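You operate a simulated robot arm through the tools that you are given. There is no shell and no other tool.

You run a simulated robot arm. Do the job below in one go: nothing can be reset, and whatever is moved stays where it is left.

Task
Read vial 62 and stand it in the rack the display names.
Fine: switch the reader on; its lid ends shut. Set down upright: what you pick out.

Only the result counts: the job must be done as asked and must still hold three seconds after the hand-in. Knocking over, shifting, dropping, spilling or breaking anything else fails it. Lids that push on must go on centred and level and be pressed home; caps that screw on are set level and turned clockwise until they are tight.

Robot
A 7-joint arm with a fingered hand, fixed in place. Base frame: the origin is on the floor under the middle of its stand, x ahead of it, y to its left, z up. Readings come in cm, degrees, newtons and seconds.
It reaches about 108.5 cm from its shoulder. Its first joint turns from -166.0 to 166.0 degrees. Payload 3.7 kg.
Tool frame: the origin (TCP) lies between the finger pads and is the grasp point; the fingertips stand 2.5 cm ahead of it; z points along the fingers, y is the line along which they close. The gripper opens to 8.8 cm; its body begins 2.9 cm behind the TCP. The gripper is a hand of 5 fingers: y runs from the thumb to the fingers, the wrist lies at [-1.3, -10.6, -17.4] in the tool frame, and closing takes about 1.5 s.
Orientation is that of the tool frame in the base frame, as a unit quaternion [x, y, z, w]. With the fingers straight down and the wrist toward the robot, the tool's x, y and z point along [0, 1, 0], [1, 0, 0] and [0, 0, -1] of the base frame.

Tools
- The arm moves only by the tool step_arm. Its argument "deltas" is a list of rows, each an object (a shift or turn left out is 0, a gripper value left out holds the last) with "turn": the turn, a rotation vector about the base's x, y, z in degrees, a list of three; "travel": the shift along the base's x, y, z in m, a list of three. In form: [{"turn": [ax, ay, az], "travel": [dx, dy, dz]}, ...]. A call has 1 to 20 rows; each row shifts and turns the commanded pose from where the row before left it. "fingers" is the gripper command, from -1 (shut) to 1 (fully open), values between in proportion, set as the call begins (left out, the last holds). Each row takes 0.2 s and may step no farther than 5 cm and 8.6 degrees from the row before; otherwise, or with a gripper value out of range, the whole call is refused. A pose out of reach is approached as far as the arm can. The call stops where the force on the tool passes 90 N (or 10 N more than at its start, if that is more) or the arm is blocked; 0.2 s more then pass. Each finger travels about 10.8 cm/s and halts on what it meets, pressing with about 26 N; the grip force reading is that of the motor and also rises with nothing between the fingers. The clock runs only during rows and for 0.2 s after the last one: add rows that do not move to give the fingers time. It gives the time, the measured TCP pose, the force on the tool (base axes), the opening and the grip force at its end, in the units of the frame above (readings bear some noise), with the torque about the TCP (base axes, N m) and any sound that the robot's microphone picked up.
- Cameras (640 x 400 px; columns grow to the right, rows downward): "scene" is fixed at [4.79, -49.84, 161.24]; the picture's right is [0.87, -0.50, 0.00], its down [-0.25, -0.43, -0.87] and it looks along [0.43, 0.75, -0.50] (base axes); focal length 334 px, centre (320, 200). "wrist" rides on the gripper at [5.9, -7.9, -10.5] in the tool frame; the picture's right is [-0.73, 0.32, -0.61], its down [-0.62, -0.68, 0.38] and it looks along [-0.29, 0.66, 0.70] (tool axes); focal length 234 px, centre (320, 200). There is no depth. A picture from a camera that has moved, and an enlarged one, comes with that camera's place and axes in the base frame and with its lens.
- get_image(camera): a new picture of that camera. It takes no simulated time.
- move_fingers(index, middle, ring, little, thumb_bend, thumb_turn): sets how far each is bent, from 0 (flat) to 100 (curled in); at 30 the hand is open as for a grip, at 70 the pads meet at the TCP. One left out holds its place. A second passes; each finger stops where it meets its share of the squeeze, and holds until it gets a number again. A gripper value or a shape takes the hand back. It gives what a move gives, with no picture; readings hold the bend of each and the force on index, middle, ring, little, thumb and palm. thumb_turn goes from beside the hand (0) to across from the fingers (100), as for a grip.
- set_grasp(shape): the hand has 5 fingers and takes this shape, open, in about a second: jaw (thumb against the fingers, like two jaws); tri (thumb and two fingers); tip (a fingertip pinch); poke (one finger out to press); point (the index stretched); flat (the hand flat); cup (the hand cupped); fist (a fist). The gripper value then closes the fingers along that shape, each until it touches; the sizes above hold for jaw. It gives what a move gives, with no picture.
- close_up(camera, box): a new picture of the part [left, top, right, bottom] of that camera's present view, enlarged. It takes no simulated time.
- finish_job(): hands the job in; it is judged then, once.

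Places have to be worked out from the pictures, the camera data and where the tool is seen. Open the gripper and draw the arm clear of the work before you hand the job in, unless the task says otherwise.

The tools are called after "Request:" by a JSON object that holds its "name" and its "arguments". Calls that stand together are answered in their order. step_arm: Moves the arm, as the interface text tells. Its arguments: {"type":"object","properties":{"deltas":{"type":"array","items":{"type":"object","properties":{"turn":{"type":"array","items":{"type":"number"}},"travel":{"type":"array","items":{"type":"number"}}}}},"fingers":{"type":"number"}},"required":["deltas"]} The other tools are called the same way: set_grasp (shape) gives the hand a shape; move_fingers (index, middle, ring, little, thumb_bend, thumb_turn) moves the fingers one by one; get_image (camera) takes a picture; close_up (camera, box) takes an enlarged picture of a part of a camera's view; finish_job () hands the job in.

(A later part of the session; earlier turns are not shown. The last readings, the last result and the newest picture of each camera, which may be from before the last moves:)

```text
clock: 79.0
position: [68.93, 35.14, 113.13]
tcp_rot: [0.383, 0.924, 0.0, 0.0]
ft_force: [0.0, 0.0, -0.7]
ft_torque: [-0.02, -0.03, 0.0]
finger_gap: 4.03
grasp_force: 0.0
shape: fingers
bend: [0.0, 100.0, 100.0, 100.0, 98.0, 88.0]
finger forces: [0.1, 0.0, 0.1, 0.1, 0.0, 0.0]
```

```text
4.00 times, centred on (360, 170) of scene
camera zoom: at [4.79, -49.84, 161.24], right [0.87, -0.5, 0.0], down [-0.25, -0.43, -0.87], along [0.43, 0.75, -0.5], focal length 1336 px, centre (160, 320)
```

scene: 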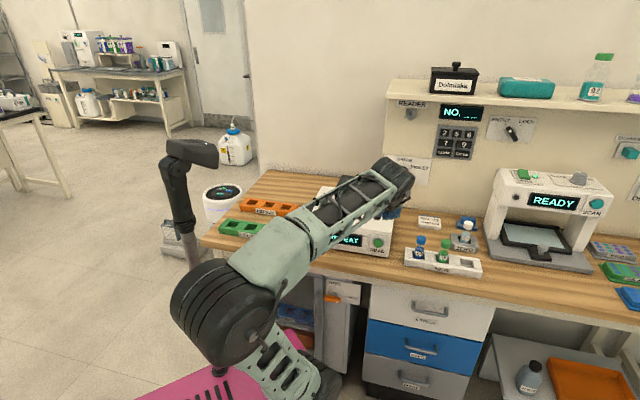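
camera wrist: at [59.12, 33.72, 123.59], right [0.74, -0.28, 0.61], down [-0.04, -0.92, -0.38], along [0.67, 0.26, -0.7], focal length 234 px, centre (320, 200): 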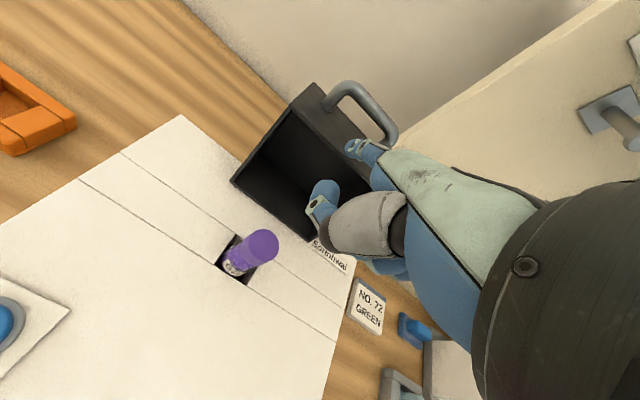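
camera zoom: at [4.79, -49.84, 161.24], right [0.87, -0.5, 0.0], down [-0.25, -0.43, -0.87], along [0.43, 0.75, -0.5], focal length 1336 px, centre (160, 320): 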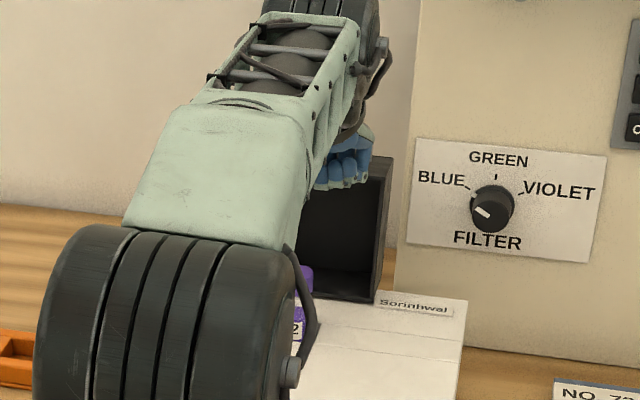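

The lid has swung fully open again. I draw back and up, switch to the tri grip, and look at the vial.

Request:
{"name": "step_arm", "arguments": {"deltas": [{"travel": [-0.02, -0.02, 0.01]}, {"travel": [-0.03, -0.03, 0.02]}, {"travel": [-0.03, -0.03, 0.02]}, {"travel": [-0.01, -0.01, 0.02]}, {}]}}

Request:
{"name": "set_grasp", "arguments": {"shape": "tri"}}

Request:
{"name": "get_image", "arguments": {"camera": "wrist"}}

Request:
{"name": "close_up", "arguments": {"camera": "wrist", "box": [200, 100, 360, 260]}}

Request:
{"name": "close_up", "arguments": {"camera": "scene", "box": [320, 130, 400, 220]}}

```text
clock: 80.2
position: [60.11, 25.79, 119.96]
tcp_rot: [0.383, 0.924, 0.0, 0.0]
ft_force: [0.0, 0.3, -0.8]
ft_torque: [-0.01, -0.04, -0.01]
finger_gap: 4.03
grasp_force: 0.1
shape: fingers
bend: [0.0, 100.0, 100.0, 100.0, 98.0, 88.0]
finger forces: [0.0, 0.1, 0.1, 0.0, 0.1, 0.0]
```

```text
clock: 81.1
position: [60.1, 25.88, 119.97]
tcp_rot: [0.382, 0.924, 0.0, 0.0]
ft_force: [-0.5, -0.2, 0.2]
ft_torque: [-0.03, -0.01, 0.0]
finger_gap: 8.74
grasp_force: 0.0
shape: tri
bend: [30.0, 30.0, 99.0, 99.0, 30.0, 97.0]
finger forces: [0.0, 0.0, 0.1, 0.1, 0.0, 0.0]
```

```text
taken
camera wrist: at [50.35, 24.31, 130.43], right [0.74, -0.28, 0.61], down [-0.04, -0.92, -0.38], along [0.67, 0.26, -0.7], focal length 234 px, centre (320, 200)
```

wrist: 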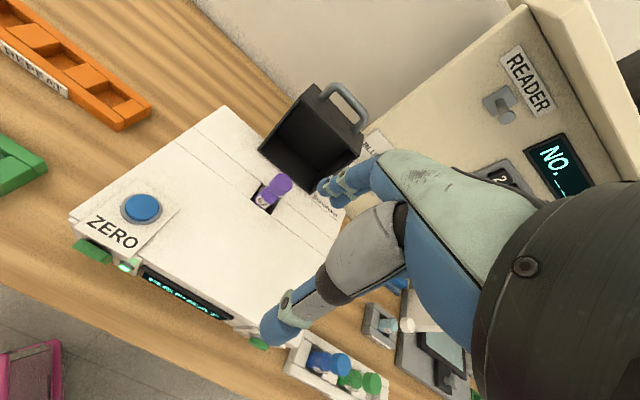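

```text
2.50 times, centred on (280, 180) of wrist
camera zoom: at [50.35, 24.31, 130.43], right [0.74, -0.28, 0.61], down [-0.04, -0.92, -0.38], along [0.67, 0.26, -0.7], focal length 585 px, centre (420, 250)
```

zoom: 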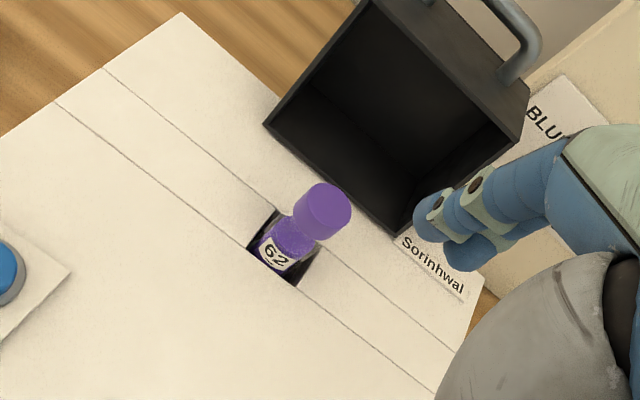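

```text
4.44 times, centred on (360, 175) of scene
camera zoom: at [4.79, -49.84, 161.24], right [0.87, -0.5, 0.0], down [-0.25, -0.43, -0.87], along [0.43, 0.75, -0.5], focal length 1485 px, centre (142, 311)
```

zoom: 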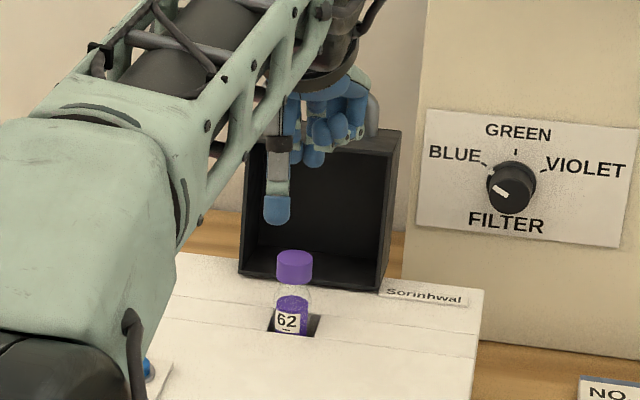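

Vial 62 still stands upright at about (69.5, 37.3), cap centre z≈103.1. I narrow the hand somewhat and hover over it.

Request:
{"name": "step_arm", "arguments": {"deltas": [{"travel": [0.02, 0.024, 0]}, {"travel": [0.025, 0.03, 0]}, {"travel": [0.025, 0.03, 0]}, {"travel": [0.0245, 0.0292, 0]}, {"travel": [0, 0, -0.02]}, {"travel": [0, 0, -0.02]}, {}, {}], "fingers": 0.4}}

Request:
{"name": "close_up", "arguments": {"camera": "wrist", "box": [200, 120, 400, 320]}}

```text
clock: 82.9
position: [69.56, 37.36, 116.14]
tcp_rot: [0.382, 0.924, 0.0, 0.0]
ft_force: [0.9, 0.1, 0.4]
ft_torque: [0.03, -0.01, -0.03]
finger_gap: 6.2
grasp_force: 0.1
shape: tri
bend: [27.0, 37.0, 99.0, 99.0, 58.0, 99.0]
finger forces: [0.0, 0.1, 0.0, 0.2, 0.1, 0.0]
```

```text
2.00 times, centred on (300, 220) of wrist
camera zoom: at [59.77, 35.82, 126.74], right [0.74, -0.28, 0.61], down [-0.04, -0.92, -0.38], along [0.67, 0.26, -0.7], focal length 468 px, centre (360, 160)
```

zoom: 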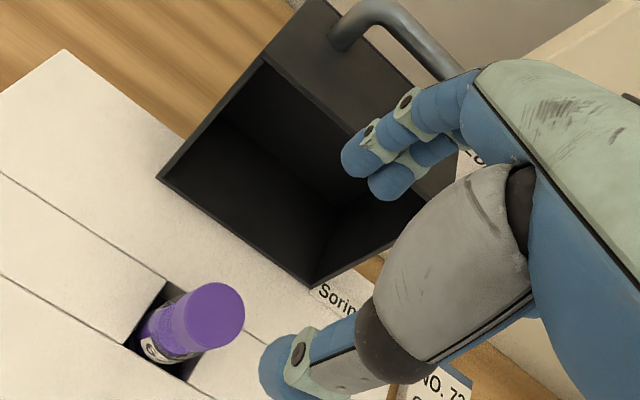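

The cap appears about 0.5 cm nearer than the TCP's centre line. I adjust and descend around the cap.

Request:
{"name": "step_arm", "arguments": {"deltas": [{"travel": [-0.004, -0.006, -0.01]}, {"travel": [0, 0, -0.02]}, {"travel": [0, 0, -0.02]}, {"travel": [0, 0, -0.02]}, {"travel": [0, 0, -0.015]}, {"travel": [0, 0, -0.012]}, {}]}}

Request:
{"name": "close_up", "arguments": {"camera": "wrist", "box": [200, 120, 400, 320]}}

```text
clock: 84.5
position: [69.09, 36.76, 106.57]
tcp_rot: [0.383, 0.924, 0.0, 0.0]
ft_force: [0.8, 0.3, -0.2]
ft_torque: [-0.02, 0.02, -0.02]
finger_gap: 6.19
grasp_force: 0.1
shape: tri
bend: [27.0, 37.0, 99.0, 99.0, 58.0, 99.0]
finger forces: [0.0, 0.1, 0.0, 0.1, 0.1, 0.0]
```

```text
2.00 times, centred on (300, 220) of wrist
camera zoom: at [59.21, 35.26, 117.14], right [0.74, -0.28, 0.61], down [-0.04, -0.92, -0.38], along [0.67, 0.26, -0.7], focal length 468 px, centre (360, 160)
```

zoom: 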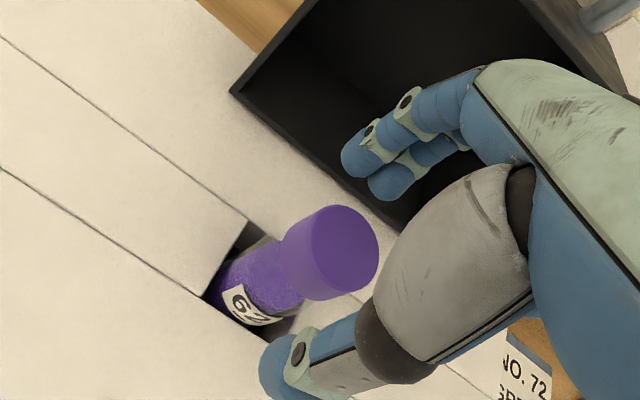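

The cap sits between thumb and fingers. I lower 1.6 cm more and close the grip.

Request:
{"name": "step_arm", "arguments": {"deltas": [{"travel": [0, 0, -0.008]}, {"travel": [0, 0, -0.008]}, {}]}}

Request:
{"name": "close_up", "arguments": {"camera": "wrist", "box": [200, 120, 400, 320]}}

Request:
{"name": "step_arm", "arguments": {"deltas": [{}, {}, {}, {}, {}, {}, {}, {}, {}], "fingers": -1}}

Request:
{"name": "close_up", "arguments": {"camera": "wrist", "box": [200, 120, 400, 320]}}

```text
clock: 85.3
position: [68.98, 36.79, 104.84]
tcp_rot: [0.382, 0.924, -0.001, 0.001]
ft_force: [-0.2, -0.4, -0.9]
ft_torque: [0.0, -0.01, 0.0]
finger_gap: 6.2
grasp_force: 0.0
shape: tri
bend: [27.0, 37.0, 99.0, 99.0, 58.0, 99.0]
finger forces: [0.0, 0.0, 0.1, 0.1, 0.0, 0.0]
```

```text
2.00 times, centred on (300, 220) of wrist
camera zoom: at [59.14, 35.29, 115.32], right [0.74, -0.28, 0.61], down [-0.04, -0.92, -0.38], along [0.67, 0.26, -0.7], focal length 468 px, centre (360, 160)
```

zoom: 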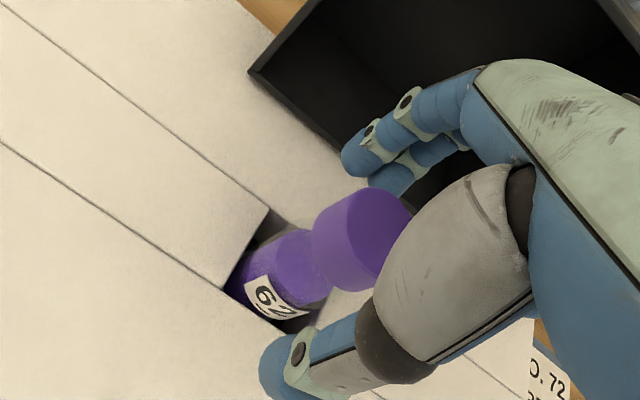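

```text
clock: 87.3
position: [68.92, 36.85, 104.88]
tcp_rot: [0.383, 0.924, 0.001, 0.001]
ft_force: [2.5, 2.5, 4.6]
ft_torque: [0.29, -0.26, 0.01]
finger_gap: 2.12
grasp_force: 25.2
shape: tri
bend: [74.0, 56.0, 100.0, 100.0, 76.0, 100.0]
finger forces: [18.2, 13.3, 0.0, 0.0, 28.9, 0.0]
```

```text
2.00 times, centred on (300, 220) of wrist
camera zoom: at [59.13, 35.3, 115.35], right [0.74, -0.28, 0.61], down [-0.04, -0.92, -0.38], along [0.67, 0.26, -0.7], focal length 468 px, centre (360, 160)
```

zoom: 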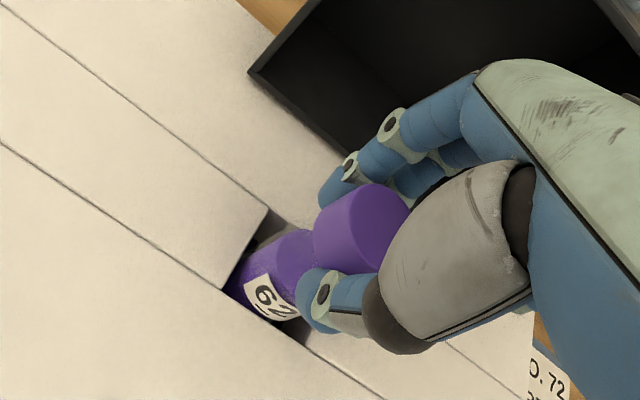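

The vial is gripped again (25 N). I lift it slowly out of the well and check.

Request:
{"name": "step_arm", "arguments": {"deltas": [{"travel": [0, 0, 0.005]}, {"travel": [0, 0, 0.01]}, {"travel": [0, 0, 0.015]}, {"travel": [0, 0, 0.02]}, {"travel": [0, 0, 0.03]}, {"travel": [0, 0, 0.03]}, {}]}}

Request:
{"name": "get_image", "arguments": {"camera": "wrist"}}

Request:
{"name": "get_image", "arguments": {"camera": "scene"}}

```text
clock: 88.9
position: [68.83, 36.95, 115.76]
tcp_rot: [0.383, 0.924, 0.0, 0.001]
ft_force: [-0.4, -0.1, -0.4]
ft_torque: [-0.03, 0.01, -0.02]
finger_gap: 2.15
grasp_force: 26.2
shape: tri
bend: [74.0, 56.0, 100.0, 100.0, 77.0, 100.0]
finger forces: [15.1, 11.6, 0.0, 0.1, 37.5, 0.0]
```

```text
taken
camera wrist: at [59.1, 35.47, 126.22], right [0.74, -0.28, 0.61], down [-0.04, -0.92, -0.38], along [0.67, 0.26, -0.7], focal length 234 px, centre (320, 200)
```

wrist: 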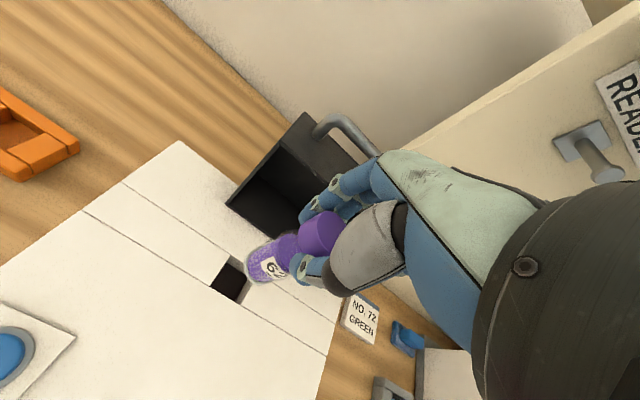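

```text
taken
```

scene: 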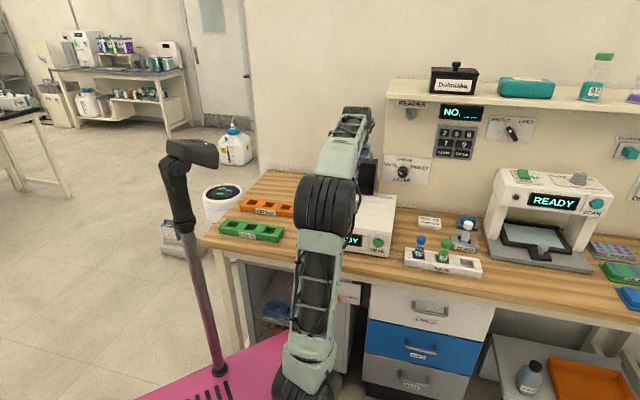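

Vial 62 is out and held steady. I carry it left at height toward the orange REPEAT rack.

Request:
{"name": "step_arm", "arguments": {"deltas": [{"travel": [-0.025, 0.0, 0]}, {"travel": [-0.025, 0.015, 0]}, {"travel": [-0.025, 0.02, 0]}, {"travel": [-0.025, 0.02, 0]}, {"travel": [-0.025, 0.02, 0]}, {"travel": [-0.025, 0.025, 0]}, {"travel": [-0.025, 0.025, 0]}, {"travel": [-0.02, 0.025, 0]}, {"travel": [-0.02, 0.025, 0]}, {}, {}]}}

Request:
{"name": "get_image", "arguments": {"camera": "wrist"}}

Request:
{"name": "close_up", "arguments": {"camera": "scene", "box": [200, 150, 320, 260]}}

```text
clock: 91.3
position: [47.21, 54.26, 116.21]
tcp_rot: [0.382, 0.924, 0.0, 0.0]
ft_force: [-0.2, -0.9, -0.1]
ft_torque: [0.0, -0.01, 0.01]
finger_gap: 2.14
grasp_force: 25.8
shape: tri
bend: [74.0, 56.0, 100.0, 100.0, 77.0, 100.0]
finger forces: [15.6, 11.6, 0.0, 0.0, 37.2, 0.0]
```

```text
taken
camera wrist: at [37.51, 52.77, 126.67], right [0.74, -0.28, 0.61], down [-0.04, -0.92, -0.38], along [0.67, 0.26, -0.7], focal length 234 px, centre (320, 200)
```

wrist: 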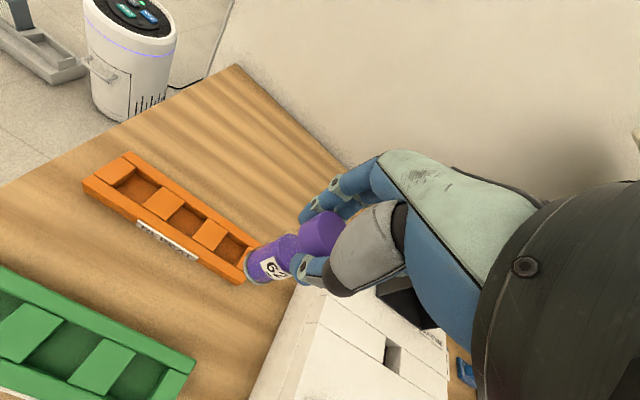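

```text
3.64 times, centred on (260, 205) of scene
camera zoom: at [4.79, -49.84, 161.24], right [0.87, -0.5, 0.0], down [-0.25, -0.43, -0.87], along [0.43, 0.75, -0.5], focal length 1215 px, centre (538, 182)
```

zoom: 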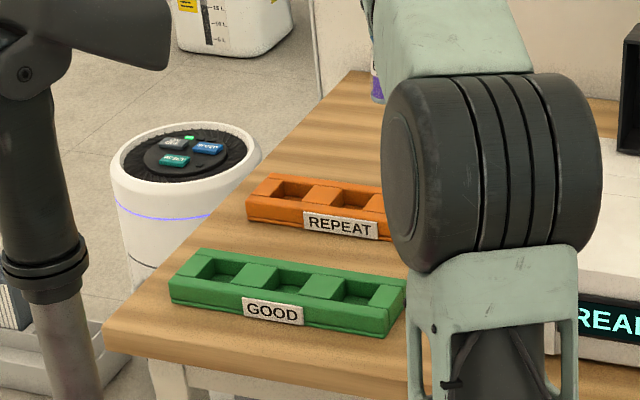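

The hand is over the left side of the bench. I enlarge the wrist view of the REPEAT rack to find its slots.

Request:
{"name": "close_up", "arguments": {"camera": "wrist", "box": [70, 140, 330, 300]}}

Request:
{"name": "close_up", "arguments": {"camera": "scene", "box": [230, 185, 310, 235]}}

```text
2.46 times, centred on (200, 220) of wrist
camera zoom: at [37.51, 52.77, 126.67], right [0.74, -0.28, 0.61], down [-0.04, -0.92, -0.38], along [0.67, 0.26, -0.7], focal length 576 px, centre (615, 151)
```

zoom: 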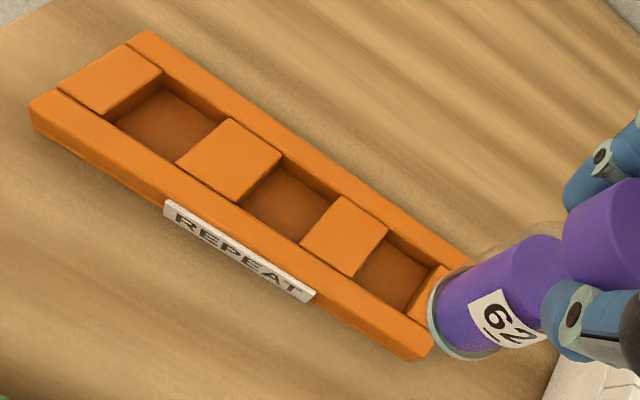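

```text
8.00 times, centred on (270, 210) of scene
camera zoom: at [4.79, -49.84, 161.24], right [0.87, -0.5, 0.0], down [-0.25, -0.43, -0.87], along [0.43, 0.75, -0.5], focal length 2673 px, centre (720, 120)
```

zoom: 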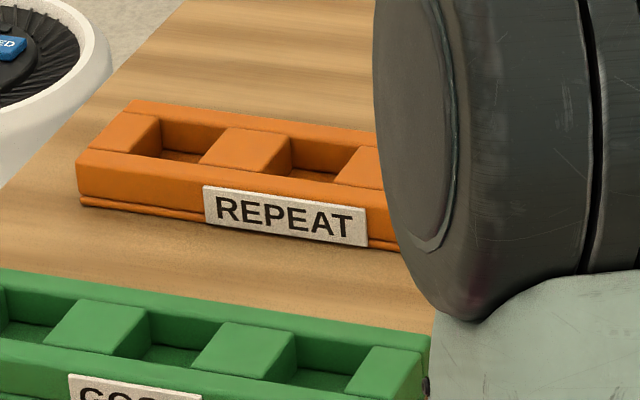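

The REPEAT rack's middle slot is at about (46.2, 64.6), rack top z≈89.7. The vial leans about 5° away at the top, so I tilt the hand 5° to right it and move above the middle slot.

Request:
{"name": "step_arm", "arguments": {"deltas": [{"turn": [3.5, -3.5, 0], "travel": [-0.005, 0.03, 0]}, {"travel": [-0.005, 0.03, -0.02]}, {"travel": [-0.005, 0.03, -0.03]}, {"travel": [-0.0024, 0.0073, -0.03]}, {}, {}]}}

Request:
{"name": "get_image", "arguments": {"camera": "wrist"}}

Request:
{"name": "close_up", "arguments": {"camera": "wrist", "box": [180, 160, 360, 320]}}

Request:
{"name": "close_up", "arguments": {"camera": "scene", "box": [220, 140, 340, 240]}}

```text
clock: 92.7
position: [45.65, 63.9, 107.96]
tcp_rot: [0.383, 0.923, 0.04, 0.017]
ft_force: [-0.4, -1.4, 0.0]
ft_torque: [-0.01, 0.02, 0.01]
finger_gap: 2.14
grasp_force: 25.8
shape: tri
bend: [74.0, 56.0, 100.0, 100.0, 77.0, 100.0]
finger forces: [15.5, 11.7, 0.0, 0.0, 37.9, 0.1]
```

```text
taken
camera wrist: at [35.25, 61.88, 117.72], right [0.7, -0.32, 0.63], down [-0.01, -0.9, -0.44], along [0.71, 0.3, -0.64], focal length 234 px, centre (320, 200)
```

wrist: 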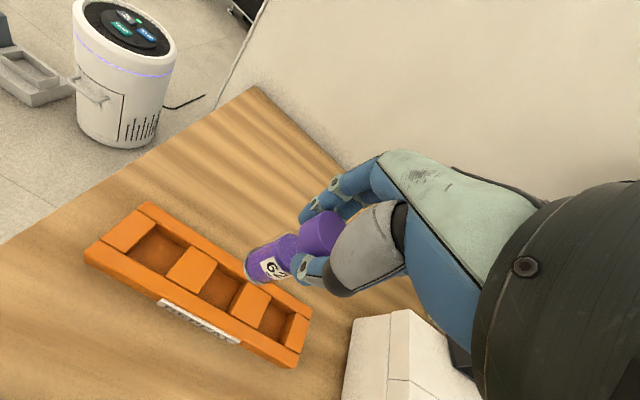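

```text
2.50 times, centred on (270, 240) of wrist
camera zoom: at [35.25, 61.88, 117.72], right [0.7, -0.32, 0.63], down [-0.01, -0.9, -0.44], along [0.71, 0.3, -0.64], focal length 585 px, centre (445, 100)
```

zoom: 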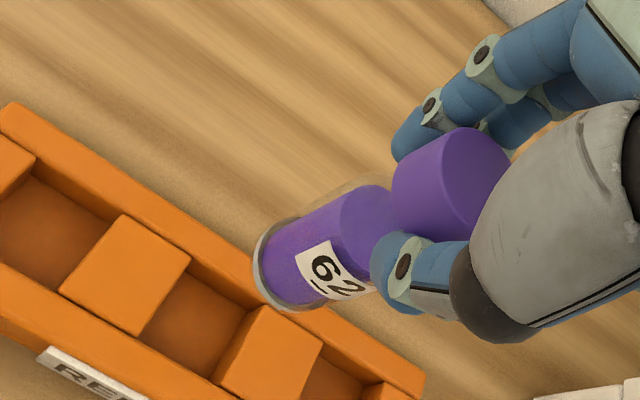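

```text
4.00 times, centred on (280, 190) of scene
camera zoom: at [4.79, -49.84, 161.24], right [0.87, -0.5, 0.0], down [-0.25, -0.43, -0.87], along [0.43, 0.75, -0.5], focal length 1336 px, centre (480, 240)
```

zoom: 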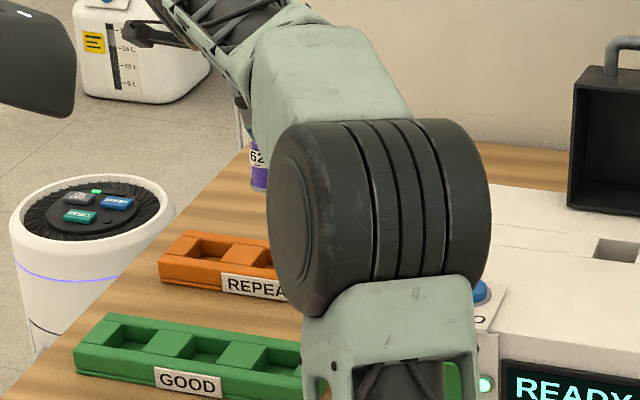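

Vial bottom projects right over the middle slot. I lower to just above the rack and check alignment again.

Request:
{"name": "step_arm", "arguments": {"deltas": [{"travel": [0, 0, -0.02]}, {"travel": [0, 0, -0.02]}, {"travel": [0, 0, -0.02]}, {"travel": [0, 0, -0.015]}, {}]}}

Request:
{"name": "close_up", "arguments": {"camera": "wrist", "box": [180, 160, 360, 320]}}

Request:
{"name": "close_up", "arguments": {"camera": "scene", "box": [220, 160, 320, 240]}}

```text
clock: 93.9
position: [45.66, 64.18, 100.25]
tcp_rot: [0.382, 0.923, 0.041, 0.018]
ft_force: [0.4, 0.5, -0.6]
ft_torque: [0.03, -0.02, -0.02]
finger_gap: 2.14
grasp_force: 25.6
shape: tri
bend: [74.0, 56.0, 100.0, 100.0, 77.0, 100.0]
finger forces: [15.5, 11.7, 0.1, 0.0, 37.7, 0.0]
```

```text
2.50 times, centred on (270, 240) of wrist
camera zoom: at [35.31, 62.13, 110.03], right [0.7, -0.32, 0.63], down [-0.01, -0.9, -0.44], along [0.71, 0.3, -0.64], focal length 585 px, centre (445, 100)
```

zoom: 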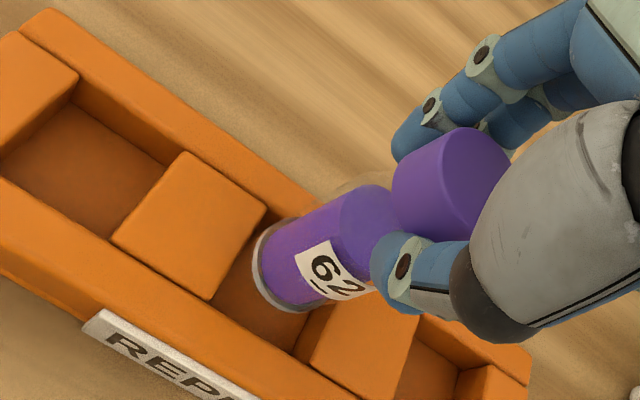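

```text
5.00 times, centred on (270, 200) of scene
camera zoom: at [4.79, -49.84, 161.24], right [0.87, -0.5, 0.0], down [-0.25, -0.43, -0.87], along [0.43, 0.75, -0.5], focal length 1671 px, centre (570, 200)
```

zoom: 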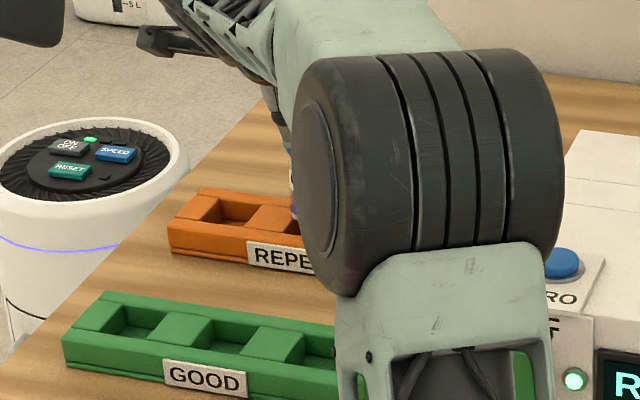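

The vial is about 0.4 cm too far back relative to the slot. I correct by (-0.2, -0.4) cm and lower gently.

Request:
{"name": "step_arm", "arguments": {"deltas": [{"travel": [-0.002, -0.004, 0]}, {"travel": [0, 0, -0.005]}, {"travel": [0, 0, -0.005]}, {}]}}

Request:
{"name": "close_up", "arguments": {"camera": "wrist", "box": [180, 160, 360, 320]}}

```text
clock: 94.9
position: [45.5, 63.77, 99.48]
tcp_rot: [0.382, 0.923, 0.041, 0.017]
ft_force: [1.2, 0.7, 10.9]
ft_torque: [-0.04, 0.0, 0.01]
finger_gap: 2.17
grasp_force: 26.3
shape: tri
bend: [74.0, 56.0, 100.0, 100.0, 78.0, 100.0]
finger forces: [17.4, 13.2, 0.1, 0.1, 43.1, 0.1]
```

```text
2.50 times, centred on (270, 240) of wrist
camera zoom: at [35.09, 61.64, 109.29], right [0.7, -0.32, 0.63], down [-0.01, -0.9, -0.44], along [0.71, 0.3, -0.63], focal length 585 px, centre (445, 100)
```

zoom: 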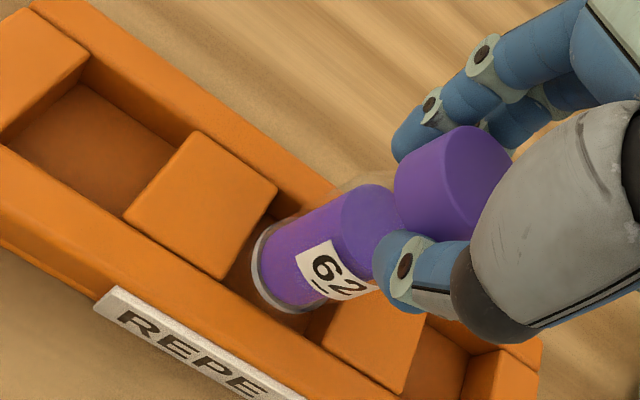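

It touched the rack's front wall (11 N). I raise half a centimetre, shift back 0.4 cm and right 0.3 cm, then try again.

Request:
{"name": "step_arm", "arguments": {"deltas": [{"travel": [0, 0, 0.007]}, {"travel": [0.005, 0.0007, 0]}, {}, {"travel": [0, 0, -0.005]}, {"travel": [0, 0, -0.003]}, {}]}}

Request:
{"name": "close_up", "arguments": {"camera": "wrist", "box": [180, 160, 360, 320]}}

```text
clock: 96.3
position: [46.18, 63.7, 99.31]
tcp_rot: [0.382, 0.923, 0.04, 0.017]
ft_force: [-0.4, 0.5, -0.2]
ft_torque: [-0.03, 0.0, -0.01]
finger_gap: 2.16
grasp_force: 25.9
shape: tri
bend: [74.0, 56.0, 100.0, 100.0, 78.0, 100.0]
finger forces: [16.1, 12.1, 0.0, 0.0, 37.8, 0.1]
```

```text
2.50 times, centred on (270, 240) of wrist
camera zoom: at [35.74, 61.65, 109.08], right [0.7, -0.32, 0.63], down [-0.02, -0.9, -0.44], along [0.71, 0.3, -0.64], focal length 585 px, centre (445, 100)
```

zoom: 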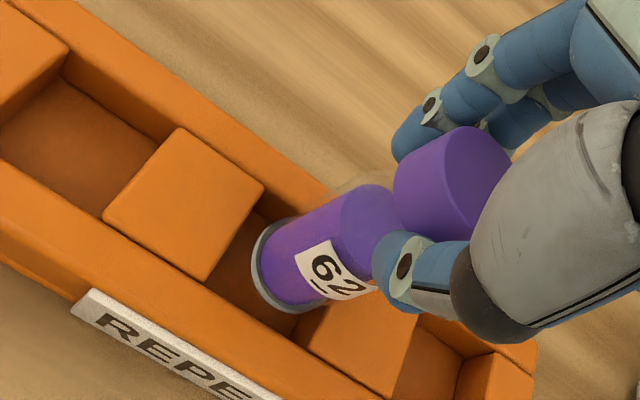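

Now there's no contact and the vial is centred in the slot. I keep lowering in small steps.

Request:
{"name": "step_arm", "arguments": {"deltas": [{"travel": [0, 0, -0.004]}, {"travel": [0, 0, -0.004]}, {"travel": [0, 0, -0.003]}, {}]}}

Request:
{"name": "close_up", "arguments": {"camera": "wrist", "box": [180, 160, 360, 320]}}

```text
clock: 97.3
position: [45.95, 63.73, 98.14]
tcp_rot: [0.382, 0.923, 0.04, 0.017]
ft_force: [-0.2, 0.4, -0.1]
ft_torque: [0.0, 0.0, -0.03]
finger_gap: 2.16
grasp_force: 26.4
shape: tri
bend: [74.0, 56.0, 100.0, 100.0, 78.0, 100.0]
finger forces: [16.1, 12.2, 0.0, 0.0, 38.0, 0.0]
```

```text
2.50 times, centred on (270, 240) of wrist
camera zoom: at [35.65, 61.64, 107.94], right [0.7, -0.32, 0.63], down [-0.01, -0.9, -0.44], along [0.71, 0.3, -0.64], focal length 585 px, centre (445, 100)
```

zoom: 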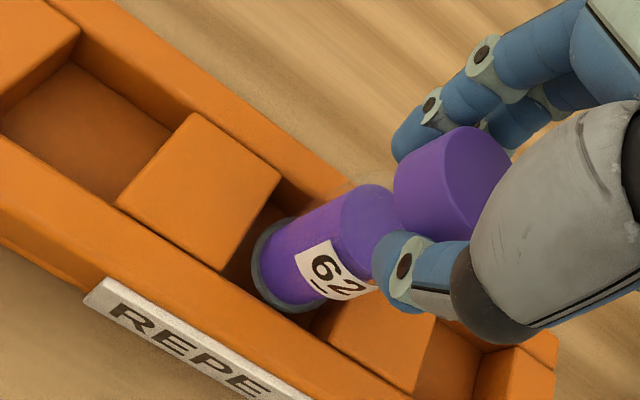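

The vial is sliding into the slot freely. I continue down in small steps until it meets the floor.

Request:
{"name": "step_arm", "arguments": {"deltas": [{"travel": [0, 0, -0.003]}, {"travel": [0, 0, -0.003]}, {}]}}

Request:
{"name": "step_arm", "arguments": {"deltas": [{"travel": [0, 0, -0.003]}, {}]}}

```text
clock: 98.1
position: [45.93, 63.78, 97.59]
tcp_rot: [0.383, 0.923, 0.04, 0.016]
ft_force: [-0.2, 0.4, -0.4]
ft_torque: [-0.03, 0.03, -0.02]
finger_gap: 2.15
grasp_force: 25.9
shape: tri
bend: [74.0, 56.0, 100.0, 100.0, 78.0, 100.0]
finger forces: [16.1, 12.1, 0.1, 0.0, 37.9, 0.1]
```

```text
clock: 98.7
position: [46.05, 63.69, 97.47]
tcp_rot: [0.382, 0.923, 0.041, 0.017]
ft_force: [-0.7, 0.5, 8.3]
ft_torque: [0.03, -0.03, 0.03]
finger_gap: 2.16
grasp_force: 25.9
shape: tri
bend: [74.0, 56.0, 100.0, 100.0, 78.0, 100.0]
finger forces: [17.2, 12.4, 0.0, 0.0, 41.5, 0.1]
```

The vial reached the slot floor (8 N at z≈97.5, as expected for seated). I open the fingers partway to release it.

Request:
{"name": "step_arm", "arguments": {"deltas": [{"travel": [0, 0, 0.001]}, {}, {}, {}], "fingers": -0.1}}

Request:
{"name": "close_up", "arguments": {"camera": "wrist", "box": [180, 160, 360, 320]}}

```text
clock: 99.7
position: [46.11, 63.79, 97.4]
tcp_rot: [0.382, 0.923, 0.04, 0.016]
ft_force: [-0.4, -0.3, -0.5]
ft_torque: [0.0, -0.02, 0.0]
finger_gap: 3.91
grasp_force: 0.0
shape: tri
bend: [74.0, 47.0, 99.0, 99.0, 71.0, 100.0]
finger forces: [0.0, 0.0, 0.1, 0.0, 0.1, 0.0]
```

```text
2.50 times, centred on (270, 240) of wrist
camera zoom: at [35.63, 61.67, 107.18], right [0.7, -0.32, 0.63], down [-0.01, -0.9, -0.44], along [0.71, 0.3, -0.64], focal length 585 px, centre (445, 100)
```

zoom: 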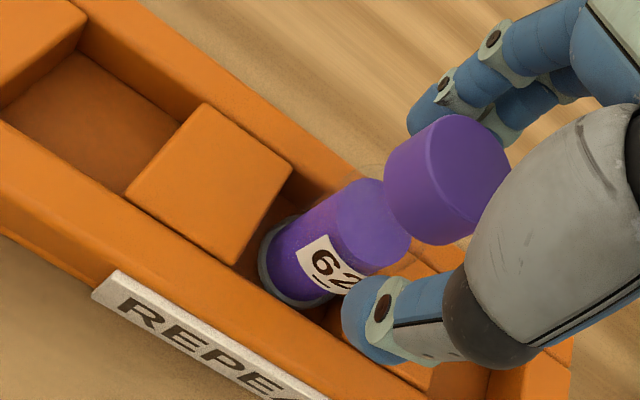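

Vial 62 stands on its own in the REPEAT slot. I open fully and rise straight up.

Request:
{"name": "step_arm", "arguments": {"deltas": [{}, {}, {}, {}, {}, {}], "fingers": 1}}

Request:
{"name": "close_up", "arguments": {"camera": "wrist", "box": [180, 160, 360, 320]}}

Request:
{"name": "step_arm", "arguments": {"deltas": [{"travel": [0, 0, 0.01]}, {"travel": [0, 0, 0.02]}, {"travel": [0, 0, 0.03]}, {"travel": [0, 0, 0.04]}, {"travel": [0, 0, 0.04]}, {"travel": [0, 0, 0.04]}, {}]}}

Request:
{"name": "get_image", "arguments": {"camera": "wrist"}}

Request:
{"name": "get_image", "arguments": {"camera": "scene"}}

```text
clock: 101.1
position: [46.07, 63.76, 97.5]
tcp_rot: [0.382, 0.923, 0.04, 0.018]
ft_force: [0.1, 0.9, -0.1]
ft_torque: [-0.01, -0.02, 0.01]
finger_gap: 8.78
grasp_force: 0.0
shape: tri
bend: [30.0, 30.0, 99.0, 99.0, 30.0, 98.0]
finger forces: [0.0, 0.0, 0.0, 0.0, 0.1, 0.1]
```

```text
2.50 times, centred on (270, 240) of wrist
camera zoom: at [35.63, 61.67, 107.2], right [0.7, -0.32, 0.63], down [-0.01, -0.9, -0.44], along [0.71, 0.3, -0.64], focal length 585 px, centre (445, 100)
```

zoom: 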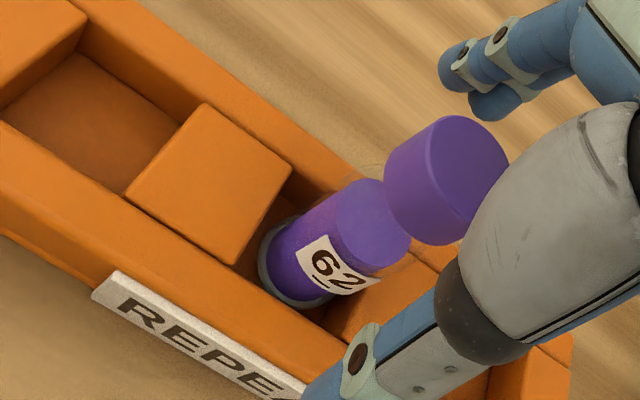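

```text
clock: 102.7
position: [45.8, 63.71, 115.19]
tcp_rot: [0.382, 0.923, 0.038, 0.017]
ft_force: [-0.3, 0.5, -0.3]
ft_torque: [-0.01, 0.04, 0.02]
finger_gap: 8.76
grasp_force: 0.0
shape: tri
bend: [30.0, 30.0, 99.0, 99.0, 30.0, 98.0]
finger forces: [0.1, 0.0, 0.0, 0.0, 0.0, 0.0]
```

```text
taken
camera wrist: at [35.5, 61.67, 125.05], right [0.7, -0.32, 0.63], down [-0.01, -0.9, -0.44], along [0.71, 0.3, -0.64], focal length 234 px, centre (320, 200)
```

wrist: 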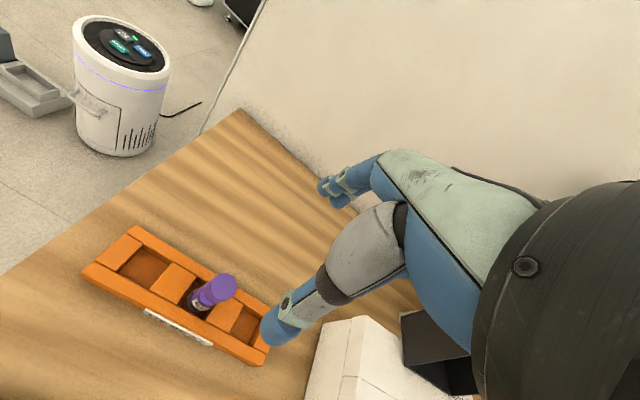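

```text
taken
```

scene: 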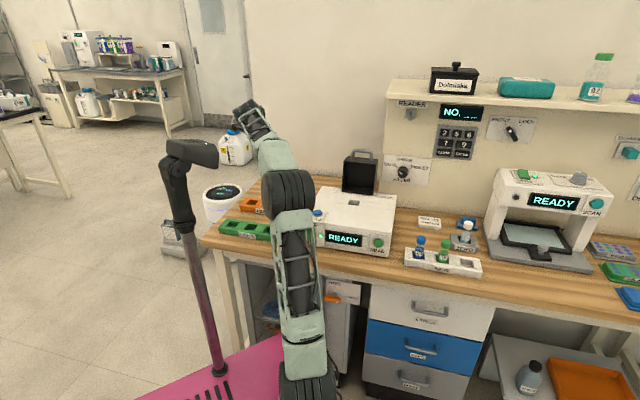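

Vial 62 stands upright in the REPEAT rack. Now the lid must be shut again, so I straighten the hand and go back above the handle.

Request:
{"name": "step_arm", "arguments": {"deltas": [{"turn": [-3.5, 3.5, 0], "travel": [0, 0, 0.035]}, {"travel": [0, 0, 0.035]}, {"travel": [0, 0, 0.038]}, {"travel": [0.038, -0.022, 0]}, {"travel": [0.038, -0.022, 0]}, {"travel": [0.038, -0.022, 0]}, {"travel": [0.038, -0.022, 0]}, {"travel": [0.038, -0.022, 0]}, {"travel": [0.038, -0.022, 0]}, {"travel": [0.038, -0.022, 0]}, {"travel": [0.038, -0.0185, 0]}, {"travel": [0.026, 0, 0]}, {}]}}

Request:
{"name": "get_image", "arguments": {"camera": "wrist"}}

Request:
{"name": "close_up", "arguments": {"camera": "scene", "box": [210, 160, 320, 250]}}

```text
clock: 105.5
position: [77.37, 46.63, 125.6]
tcp_rot: [0.382, 0.924, 0.0, 0.0]
ft_force: [0.1, 1.0, 0.8]
ft_torque: [-0.01, -0.02, 0.01]
finger_gap: 8.8
grasp_force: 0.0
shape: tri
bend: [30.0, 30.0, 99.0, 99.0, 30.0, 98.0]
finger forces: [0.0, 0.0, 0.1, 0.0, 0.1, 0.0]
out of reach, approached as far as the arm can: row 4, 5, 6, 10, 11, 12
```

```text
taken
camera wrist: at [67.64, 45.11, 136.23], right [0.74, -0.28, 0.61], down [-0.04, -0.92, -0.38], along [0.67, 0.26, -0.7], focal length 234 px, centre (320, 200)
```

wrist: 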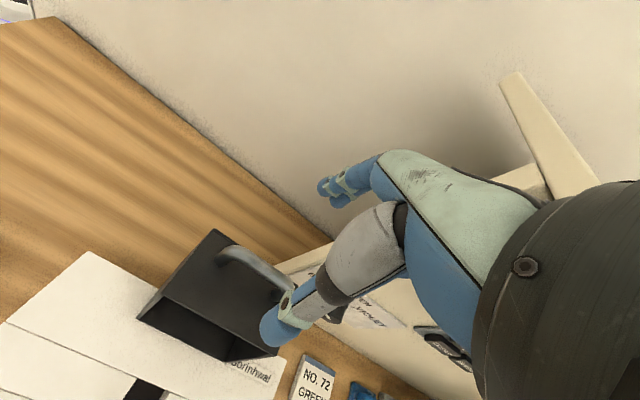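

```text
4.44 times, centred on (265, 205) of scene
camera zoom: at [4.79, -49.84, 161.24], right [0.87, -0.5, 0.0], down [-0.25, -0.43, -0.87], along [0.43, 0.75, -0.5], focal length 1485 px, centre (564, 178)
```

zoom: 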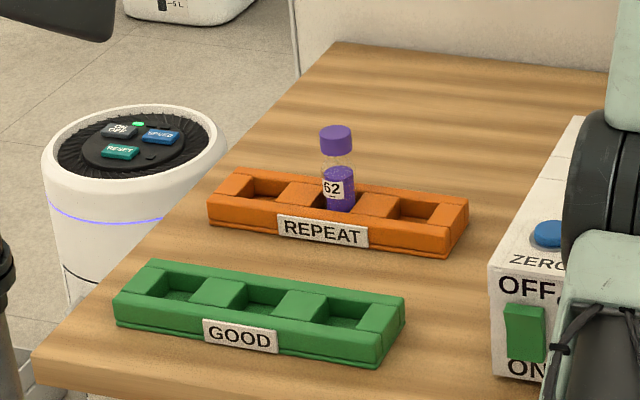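

Vial 62 is upright in the REPEAT rack. The last rows hit the reach limit at this height, so I come down a bit and recheck the position.

Request:
{"name": "step_arm", "arguments": {"deltas": [{"travel": [0, 0, -0.02]}, {"travel": [0, 0, -0.02]}, {}]}}

Request:
{"name": "close_up", "arguments": {"camera": "wrist", "box": [120, 180, 340, 360]}}

```text
clock: 106.3
position: [78.67, 47.94, 123.71]
tcp_rot: [0.383, 0.924, 0.0, 0.0]
ft_force: [-1.0, 0.2, -0.2]
ft_torque: [-0.01, 0.01, 0.07]
finger_gap: 8.8
grasp_force: 0.0
shape: tri
bend: [30.0, 30.0, 99.0, 99.0, 30.0, 98.0]
finger forces: [0.0, 0.0, 0.0, 0.1, 0.0, 0.0]
out of reach, approached as far as the arm can: row 1, 2
```

```text
2.22 times, centred on (230, 270) of wrist
camera zoom: at [68.86, 46.43, 134.15], right [0.74, -0.28, 0.61], down [-0.04, -0.92, -0.38], along [0.67, 0.26, -0.7], focal length 520 px, centre (520, 44)
```

zoom: 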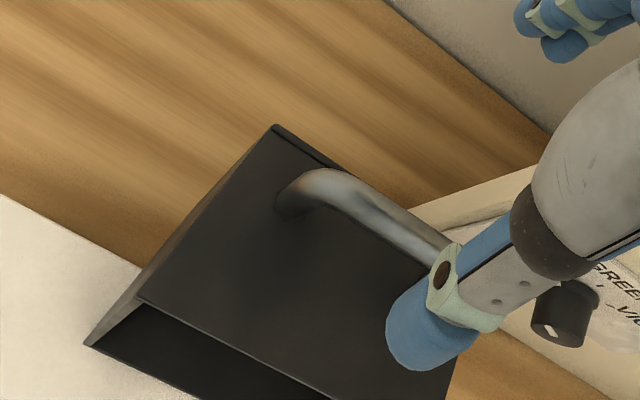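

The commanded pose is still slightly beyond reach. I pull back about 3 cm toward the robot so command and position agree.

Request:
{"name": "step_arm", "arguments": {"deltas": [{"travel": [-0.015, -0.015, 0]}, {"travel": [-0.01, -0.015, 0]}, {}, {}]}}

```text
clock: 107.3
position: [77.67, 46.28, 125.47]
tcp_rot: [0.383, 0.924, -0.001, 0.0]
ft_force: [0.2, 0.3, 0.0]
ft_torque: [-0.02, 0.03, -0.04]
finger_gap: 8.77
grasp_force: 0.0
shape: tri
bend: [30.0, 30.0, 99.0, 99.0, 30.0, 98.0]
finger forces: [0.1, 0.1, 0.0, 0.1, 0.0, 0.1]
out of reach, approached as far as the arm can: row 1, 2
```

The arm seems to be in an awkward configuration here. I retreat to the familiar pose in front of the reader and approach the handle the way that worked before.

Request:
{"name": "step_arm", "arguments": {"deltas": [{"travel": [-0.03, -0.03, 0]}, {"travel": [-0.03, -0.03, 0]}, {"travel": [-0.03, -0.03, 0]}, {"travel": [-0.03, -0.03, 0]}, {"travel": [-0.03, -0.03, 0]}, {"travel": [-0.03, -0.03, 0]}, {}]}}

Request:
{"name": "get_image", "arguments": {"camera": "scene"}}

```text
clock: 108.9
position: [66.78, 35.9, 137.98]
tcp_rot: [0.383, 0.924, -0.001, 0.0]
ft_force: [0.0, -0.2, 0.5]
ft_torque: [-0.02, 0.02, -0.01]
finger_gap: 8.8
grasp_force: 0.0
shape: tri
bend: [30.0, 30.0, 99.0, 99.0, 30.0, 98.0]
finger forces: [0.1, 0.0, 0.0, 0.0, 0.0, 0.1]
out of reach, approached as far as the arm can: row 1, 2, 3, 4, 5, 6
```

```text
taken
```

scene: 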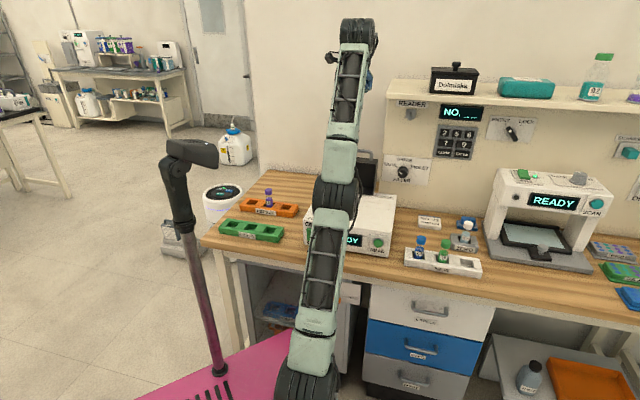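

The arm is stretched nearly straight. I wait a few rows to see whether it settles to the commanded pose.

Request:
{"name": "step_arm", "arguments": {"deltas": [{}, {}, {}, {}]}}

```text
clock: 109.9
position: [66.87, 35.95, 138.07]
tcp_rot: [0.382, 0.924, -0.001, 0.0]
ft_force: [-0.6, 0.8, -0.4]
ft_torque: [0.01, -0.07, 0.0]
finger_gap: 8.77
grasp_force: 0.1
shape: tri
bend: [30.0, 30.0, 99.0, 99.0, 30.0, 98.0]
finger forces: [0.1, 0.0, 0.0, 0.0, 0.0, 0.0]
```

The arm is locked near full stretch while the target is well inside its reach. I try moving forward-and-down a little, so the elbow can bend again, keeping everything in free space.

Request:
{"name": "step_arm", "arguments": {"deltas": [{"travel": [0.01, 0.01, -0.03]}, {"travel": [0.01, 0.01, -0.03]}, {}]}}

Request:
{"name": "get_image", "arguments": {"camera": "scene"}}

```text
clock: 110.7
position: [70.36, 39.03, 134.71]
tcp_rot: [0.383, 0.924, -0.001, -0.001]
ft_force: [0.0, -0.2, 0.3]
ft_torque: [0.03, 0.06, -0.01]
finger_gap: 8.79
grasp_force: 0.1
shape: tri
bend: [30.0, 30.0, 99.0, 99.0, 30.0, 98.0]
finger forces: [0.1, 0.0, 0.1, 0.0, 0.1, 0.1]
out of reach, approached as far as the arm can: row 1, 2
```

```text
taken
```

scene: 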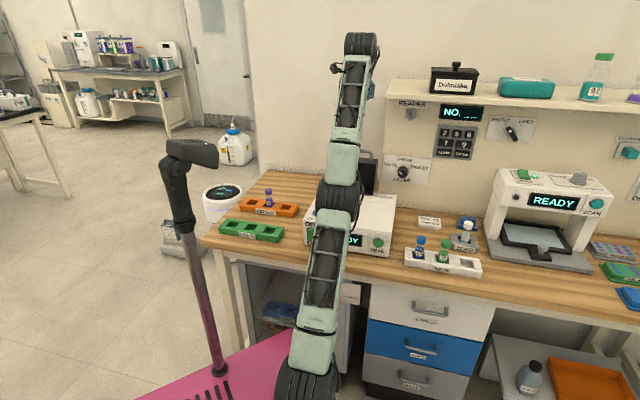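

Still locked. I try a series of tiny moves downward to let the solver work the elbow free.

Request:
{"name": "step_arm", "arguments": {"deltas": [{"travel": [-0.001, -0.001, -0.001]}, {"travel": [-0.001, -0.001, -0.001]}, {"travel": [-0.001, -0.001, -0.001]}, {"travel": [-0.001, -0.001, -0.001]}, {"travel": [-0.001, -0.001, -0.001]}, {"travel": [-0.001, -0.001, -0.001]}, {"travel": [-0.001, -0.001, -0.001]}, {"travel": [-0.001, -0.001, -0.001]}]}}

```text
clock: 112.5
position: [70.24, 38.79, 134.98]
tcp_rot: [0.383, 0.924, 0.0, 0.0]
ft_force: [0.1, 0.3, 0.1]
ft_torque: [0.02, -0.01, -0.02]
finger_gap: 8.8
grasp_force: 0.1
shape: tri
bend: [30.0, 30.0, 99.0, 99.0, 30.0, 98.0]
finger forces: [0.1, 0.1, 0.0, 0.0, 0.0, 0.1]
out of reach, approached as far as the arm can: row 2, 4, 6, 8
```

Rows reset to the reached pose each time, so only tangential motion works while the elbow is straight. I swing the hand up and back, away from everything, then bring it forward-down so the elbow flexes.

Request:
{"name": "step_arm", "arguments": {"deltas": [{"travel": [-0.03, -0.028, 0.02]}, {"travel": [-0.03, -0.028, 0.02]}, {"travel": [-0.03, -0.028, 0.02]}, {"travel": [-0.03, -0.028, 0.01]}, {"travel": [-0.03, -0.028, 0.01]}, {"travel": [-0.03, -0.028, 0]}, {"travel": [-0.03, -0.028, 0]}, {}]}}

Request:
{"name": "get_image", "arguments": {"camera": "scene"}}

```text
clock: 114.3
position: [49.83, 19.96, 145.69]
tcp_rot: [0.383, 0.924, 0.001, -0.001]
ft_force: [0.0, 0.6, -0.3]
ft_torque: [0.0, 0.04, 0.0]
finger_gap: 8.8
grasp_force: 0.1
shape: tri
bend: [30.0, 30.0, 99.0, 99.0, 30.0, 98.0]
finger forces: [0.0, 0.1, 0.0, 0.1, 0.1, 0.1]
out of reach, approached as far as the arm can: row 1, 2, 4
```

```text
taken
```

scene: 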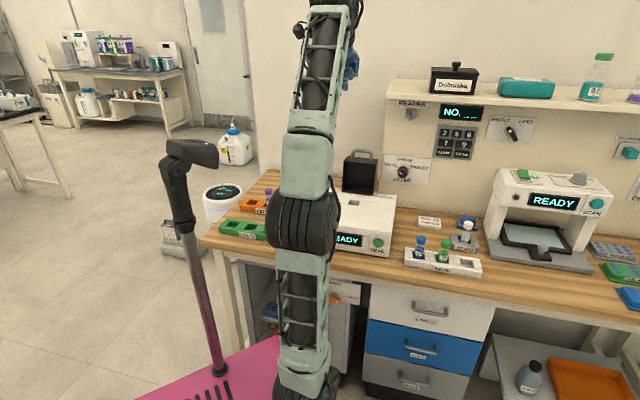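

Several rows went through unflagged. I now try going straight down a few centimetres.

Request:
{"name": "step_arm", "arguments": {"deltas": [{"travel": [-0.01, -0.01, -0.02]}, {"travel": [-0.01, -0.01, -0.02]}, {"travel": [-0.01, -0.01, -0.02]}, {}]}}

```text
clock: 115.3
position: [46.88, 16.97, 139.52]
tcp_rot: [0.382, 0.924, 0.0, 0.0]
ft_force: [-0.2, -0.6, 0.1]
ft_torque: [-0.03, -0.02, 0.0]
finger_gap: 8.8
grasp_force: 0.0
shape: tri
bend: [30.0, 30.0, 99.0, 99.0, 30.0, 98.0]
finger forces: [0.0, 0.0, 0.0, 0.0, 0.0, 0.0]
```

The arm follows properly again. I come down to z≈120 and approach the handle at that lower height, within reach.

Request:
{"name": "step_arm", "arguments": {"deltas": [{"travel": [0, 0, -0.04]}, {"travel": [0, 0, -0.04]}, {"travel": [0, 0, -0.04]}, {"travel": [0, 0, -0.03]}, {"travel": [0, 0, -0.03]}, {}]}}

Request:
{"name": "get_image", "arguments": {"camera": "scene"}}

```text
clock: 116.7
position: [46.66, 16.99, 121.42]
tcp_rot: [0.383, 0.924, -0.001, 0.001]
ft_force: [-0.4, -0.4, 0.0]
ft_torque: [0.02, 0.01, -0.02]
finger_gap: 8.78
grasp_force: 0.0
shape: tri
bend: [30.0, 30.0, 99.0, 99.0, 30.0, 98.0]
finger forces: [0.1, 0.0, 0.1, 0.0, 0.0, 0.0]
```

```text
taken
```

scene: 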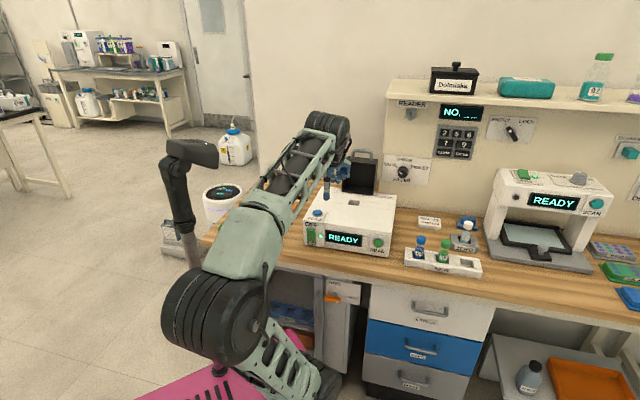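

The arm is back in its normal posture. I approach the handle at z≈119.5.

Request:
{"name": "step_arm", "arguments": {"deltas": [{"travel": [0.032, 0.0295, 0]}, {"travel": [0.032, 0.0295, 0]}, {"travel": [0.032, 0.0295, 0]}, {"travel": [0.032, 0.0295, 0]}, {"travel": [0.032, 0.0295, 0]}, {"travel": [0.032, 0.0295, 0]}, {"travel": [0.032, 0.0295, 0]}, {"travel": [0.032, 0.0295, -0.005]}, {"travel": [0.032, 0.0295, -0.007]}, {"travel": [0.032, 0.0295, -0.007]}, {}]}}

Request:
{"name": "close_up", "arguments": {"camera": "wrist", "box": [160, 120, 400, 360]}}

```text
clock: 119.1
position: [78.76, 46.46, 119.14]
tcp_rot: [0.382, 0.924, 0.0, -0.001]
ft_force: [0.2, 0.7, 0.4]
ft_torque: [-0.02, 0.03, 0.0]
finger_gap: 8.79
grasp_force: 0.0
shape: tri
bend: [30.0, 30.0, 99.0, 99.0, 30.0, 98.0]
finger forces: [0.0, 0.0, 0.0, 0.0, 0.0, 0.1]
```

```text
1.67 times, centred on (280, 240) of wrist
camera zoom: at [68.96, 45.03, 129.69], right [0.74, -0.28, 0.61], down [-0.04, -0.92, -0.38], along [0.67, 0.26, -0.7], focal length 390 px, centre (387, 133)
```

zoom: 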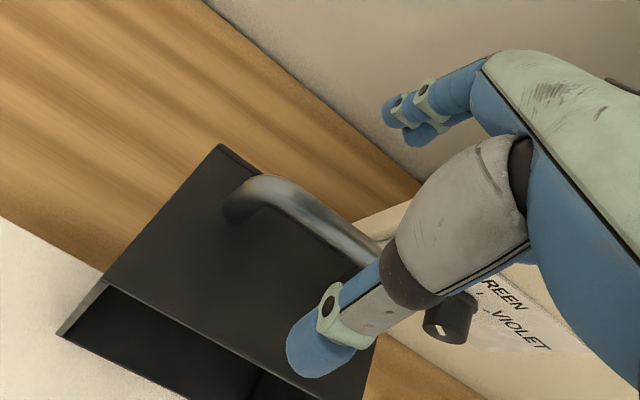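

The hand is over the handle. I descend to z≈115.3 and close on the bar as before.

Request:
{"name": "step_arm", "arguments": {"deltas": [{"travel": [0, 0, -0.015]}, {"travel": [0, 0, -0.015]}, {"travel": [0, 0, -0.009]}, {}]}}

Request:
{"name": "step_arm", "arguments": {"deltas": [{}, {}, {}, {}, {}, {}, {}, {}, {}], "fingers": -1}}

Request:
{"name": "close_up", "arguments": {"camera": "wrist", "box": [220, 120, 420, 340]}}

```text
clock: 120.1
position: [78.91, 46.67, 115.51]
tcp_rot: [0.382, 0.924, 0.0, -0.001]
ft_force: [0.0, -0.4, 0.1]
ft_torque: [0.0, -0.02, -0.02]
finger_gap: 8.8
grasp_force: 0.1
shape: tri
bend: [30.0, 30.0, 99.0, 99.0, 30.0, 98.0]
finger forces: [0.1, 0.1, 0.0, 0.0, 0.1, 0.0]
```

```text
clock: 122.1
position: [78.85, 46.6, 115.49]
tcp_rot: [0.383, 0.924, -0.001, 0.0]
ft_force: [-6.2, -4.1, -16.6]
ft_torque: [0.0, 0.06, 0.0]
finger_gap: 0.58
grasp_force: 25.9
shape: tri
bend: [71.0, 71.0, 100.0, 100.0, 73.0, 100.0]
finger forces: [10.7, 10.0, 0.0, 0.1, 26.8, 0.0]
```

```text
1.82 times, centred on (320, 230) of wrist
camera zoom: at [69.07, 45.18, 125.99], right [0.74, -0.28, 0.61], down [-0.04, -0.92, -0.38], along [0.67, 0.26, -0.7], focal length 426 px, centre (320, 146)
```

zoom: 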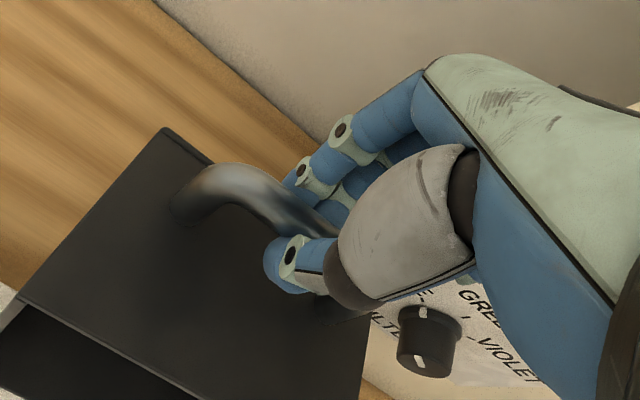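

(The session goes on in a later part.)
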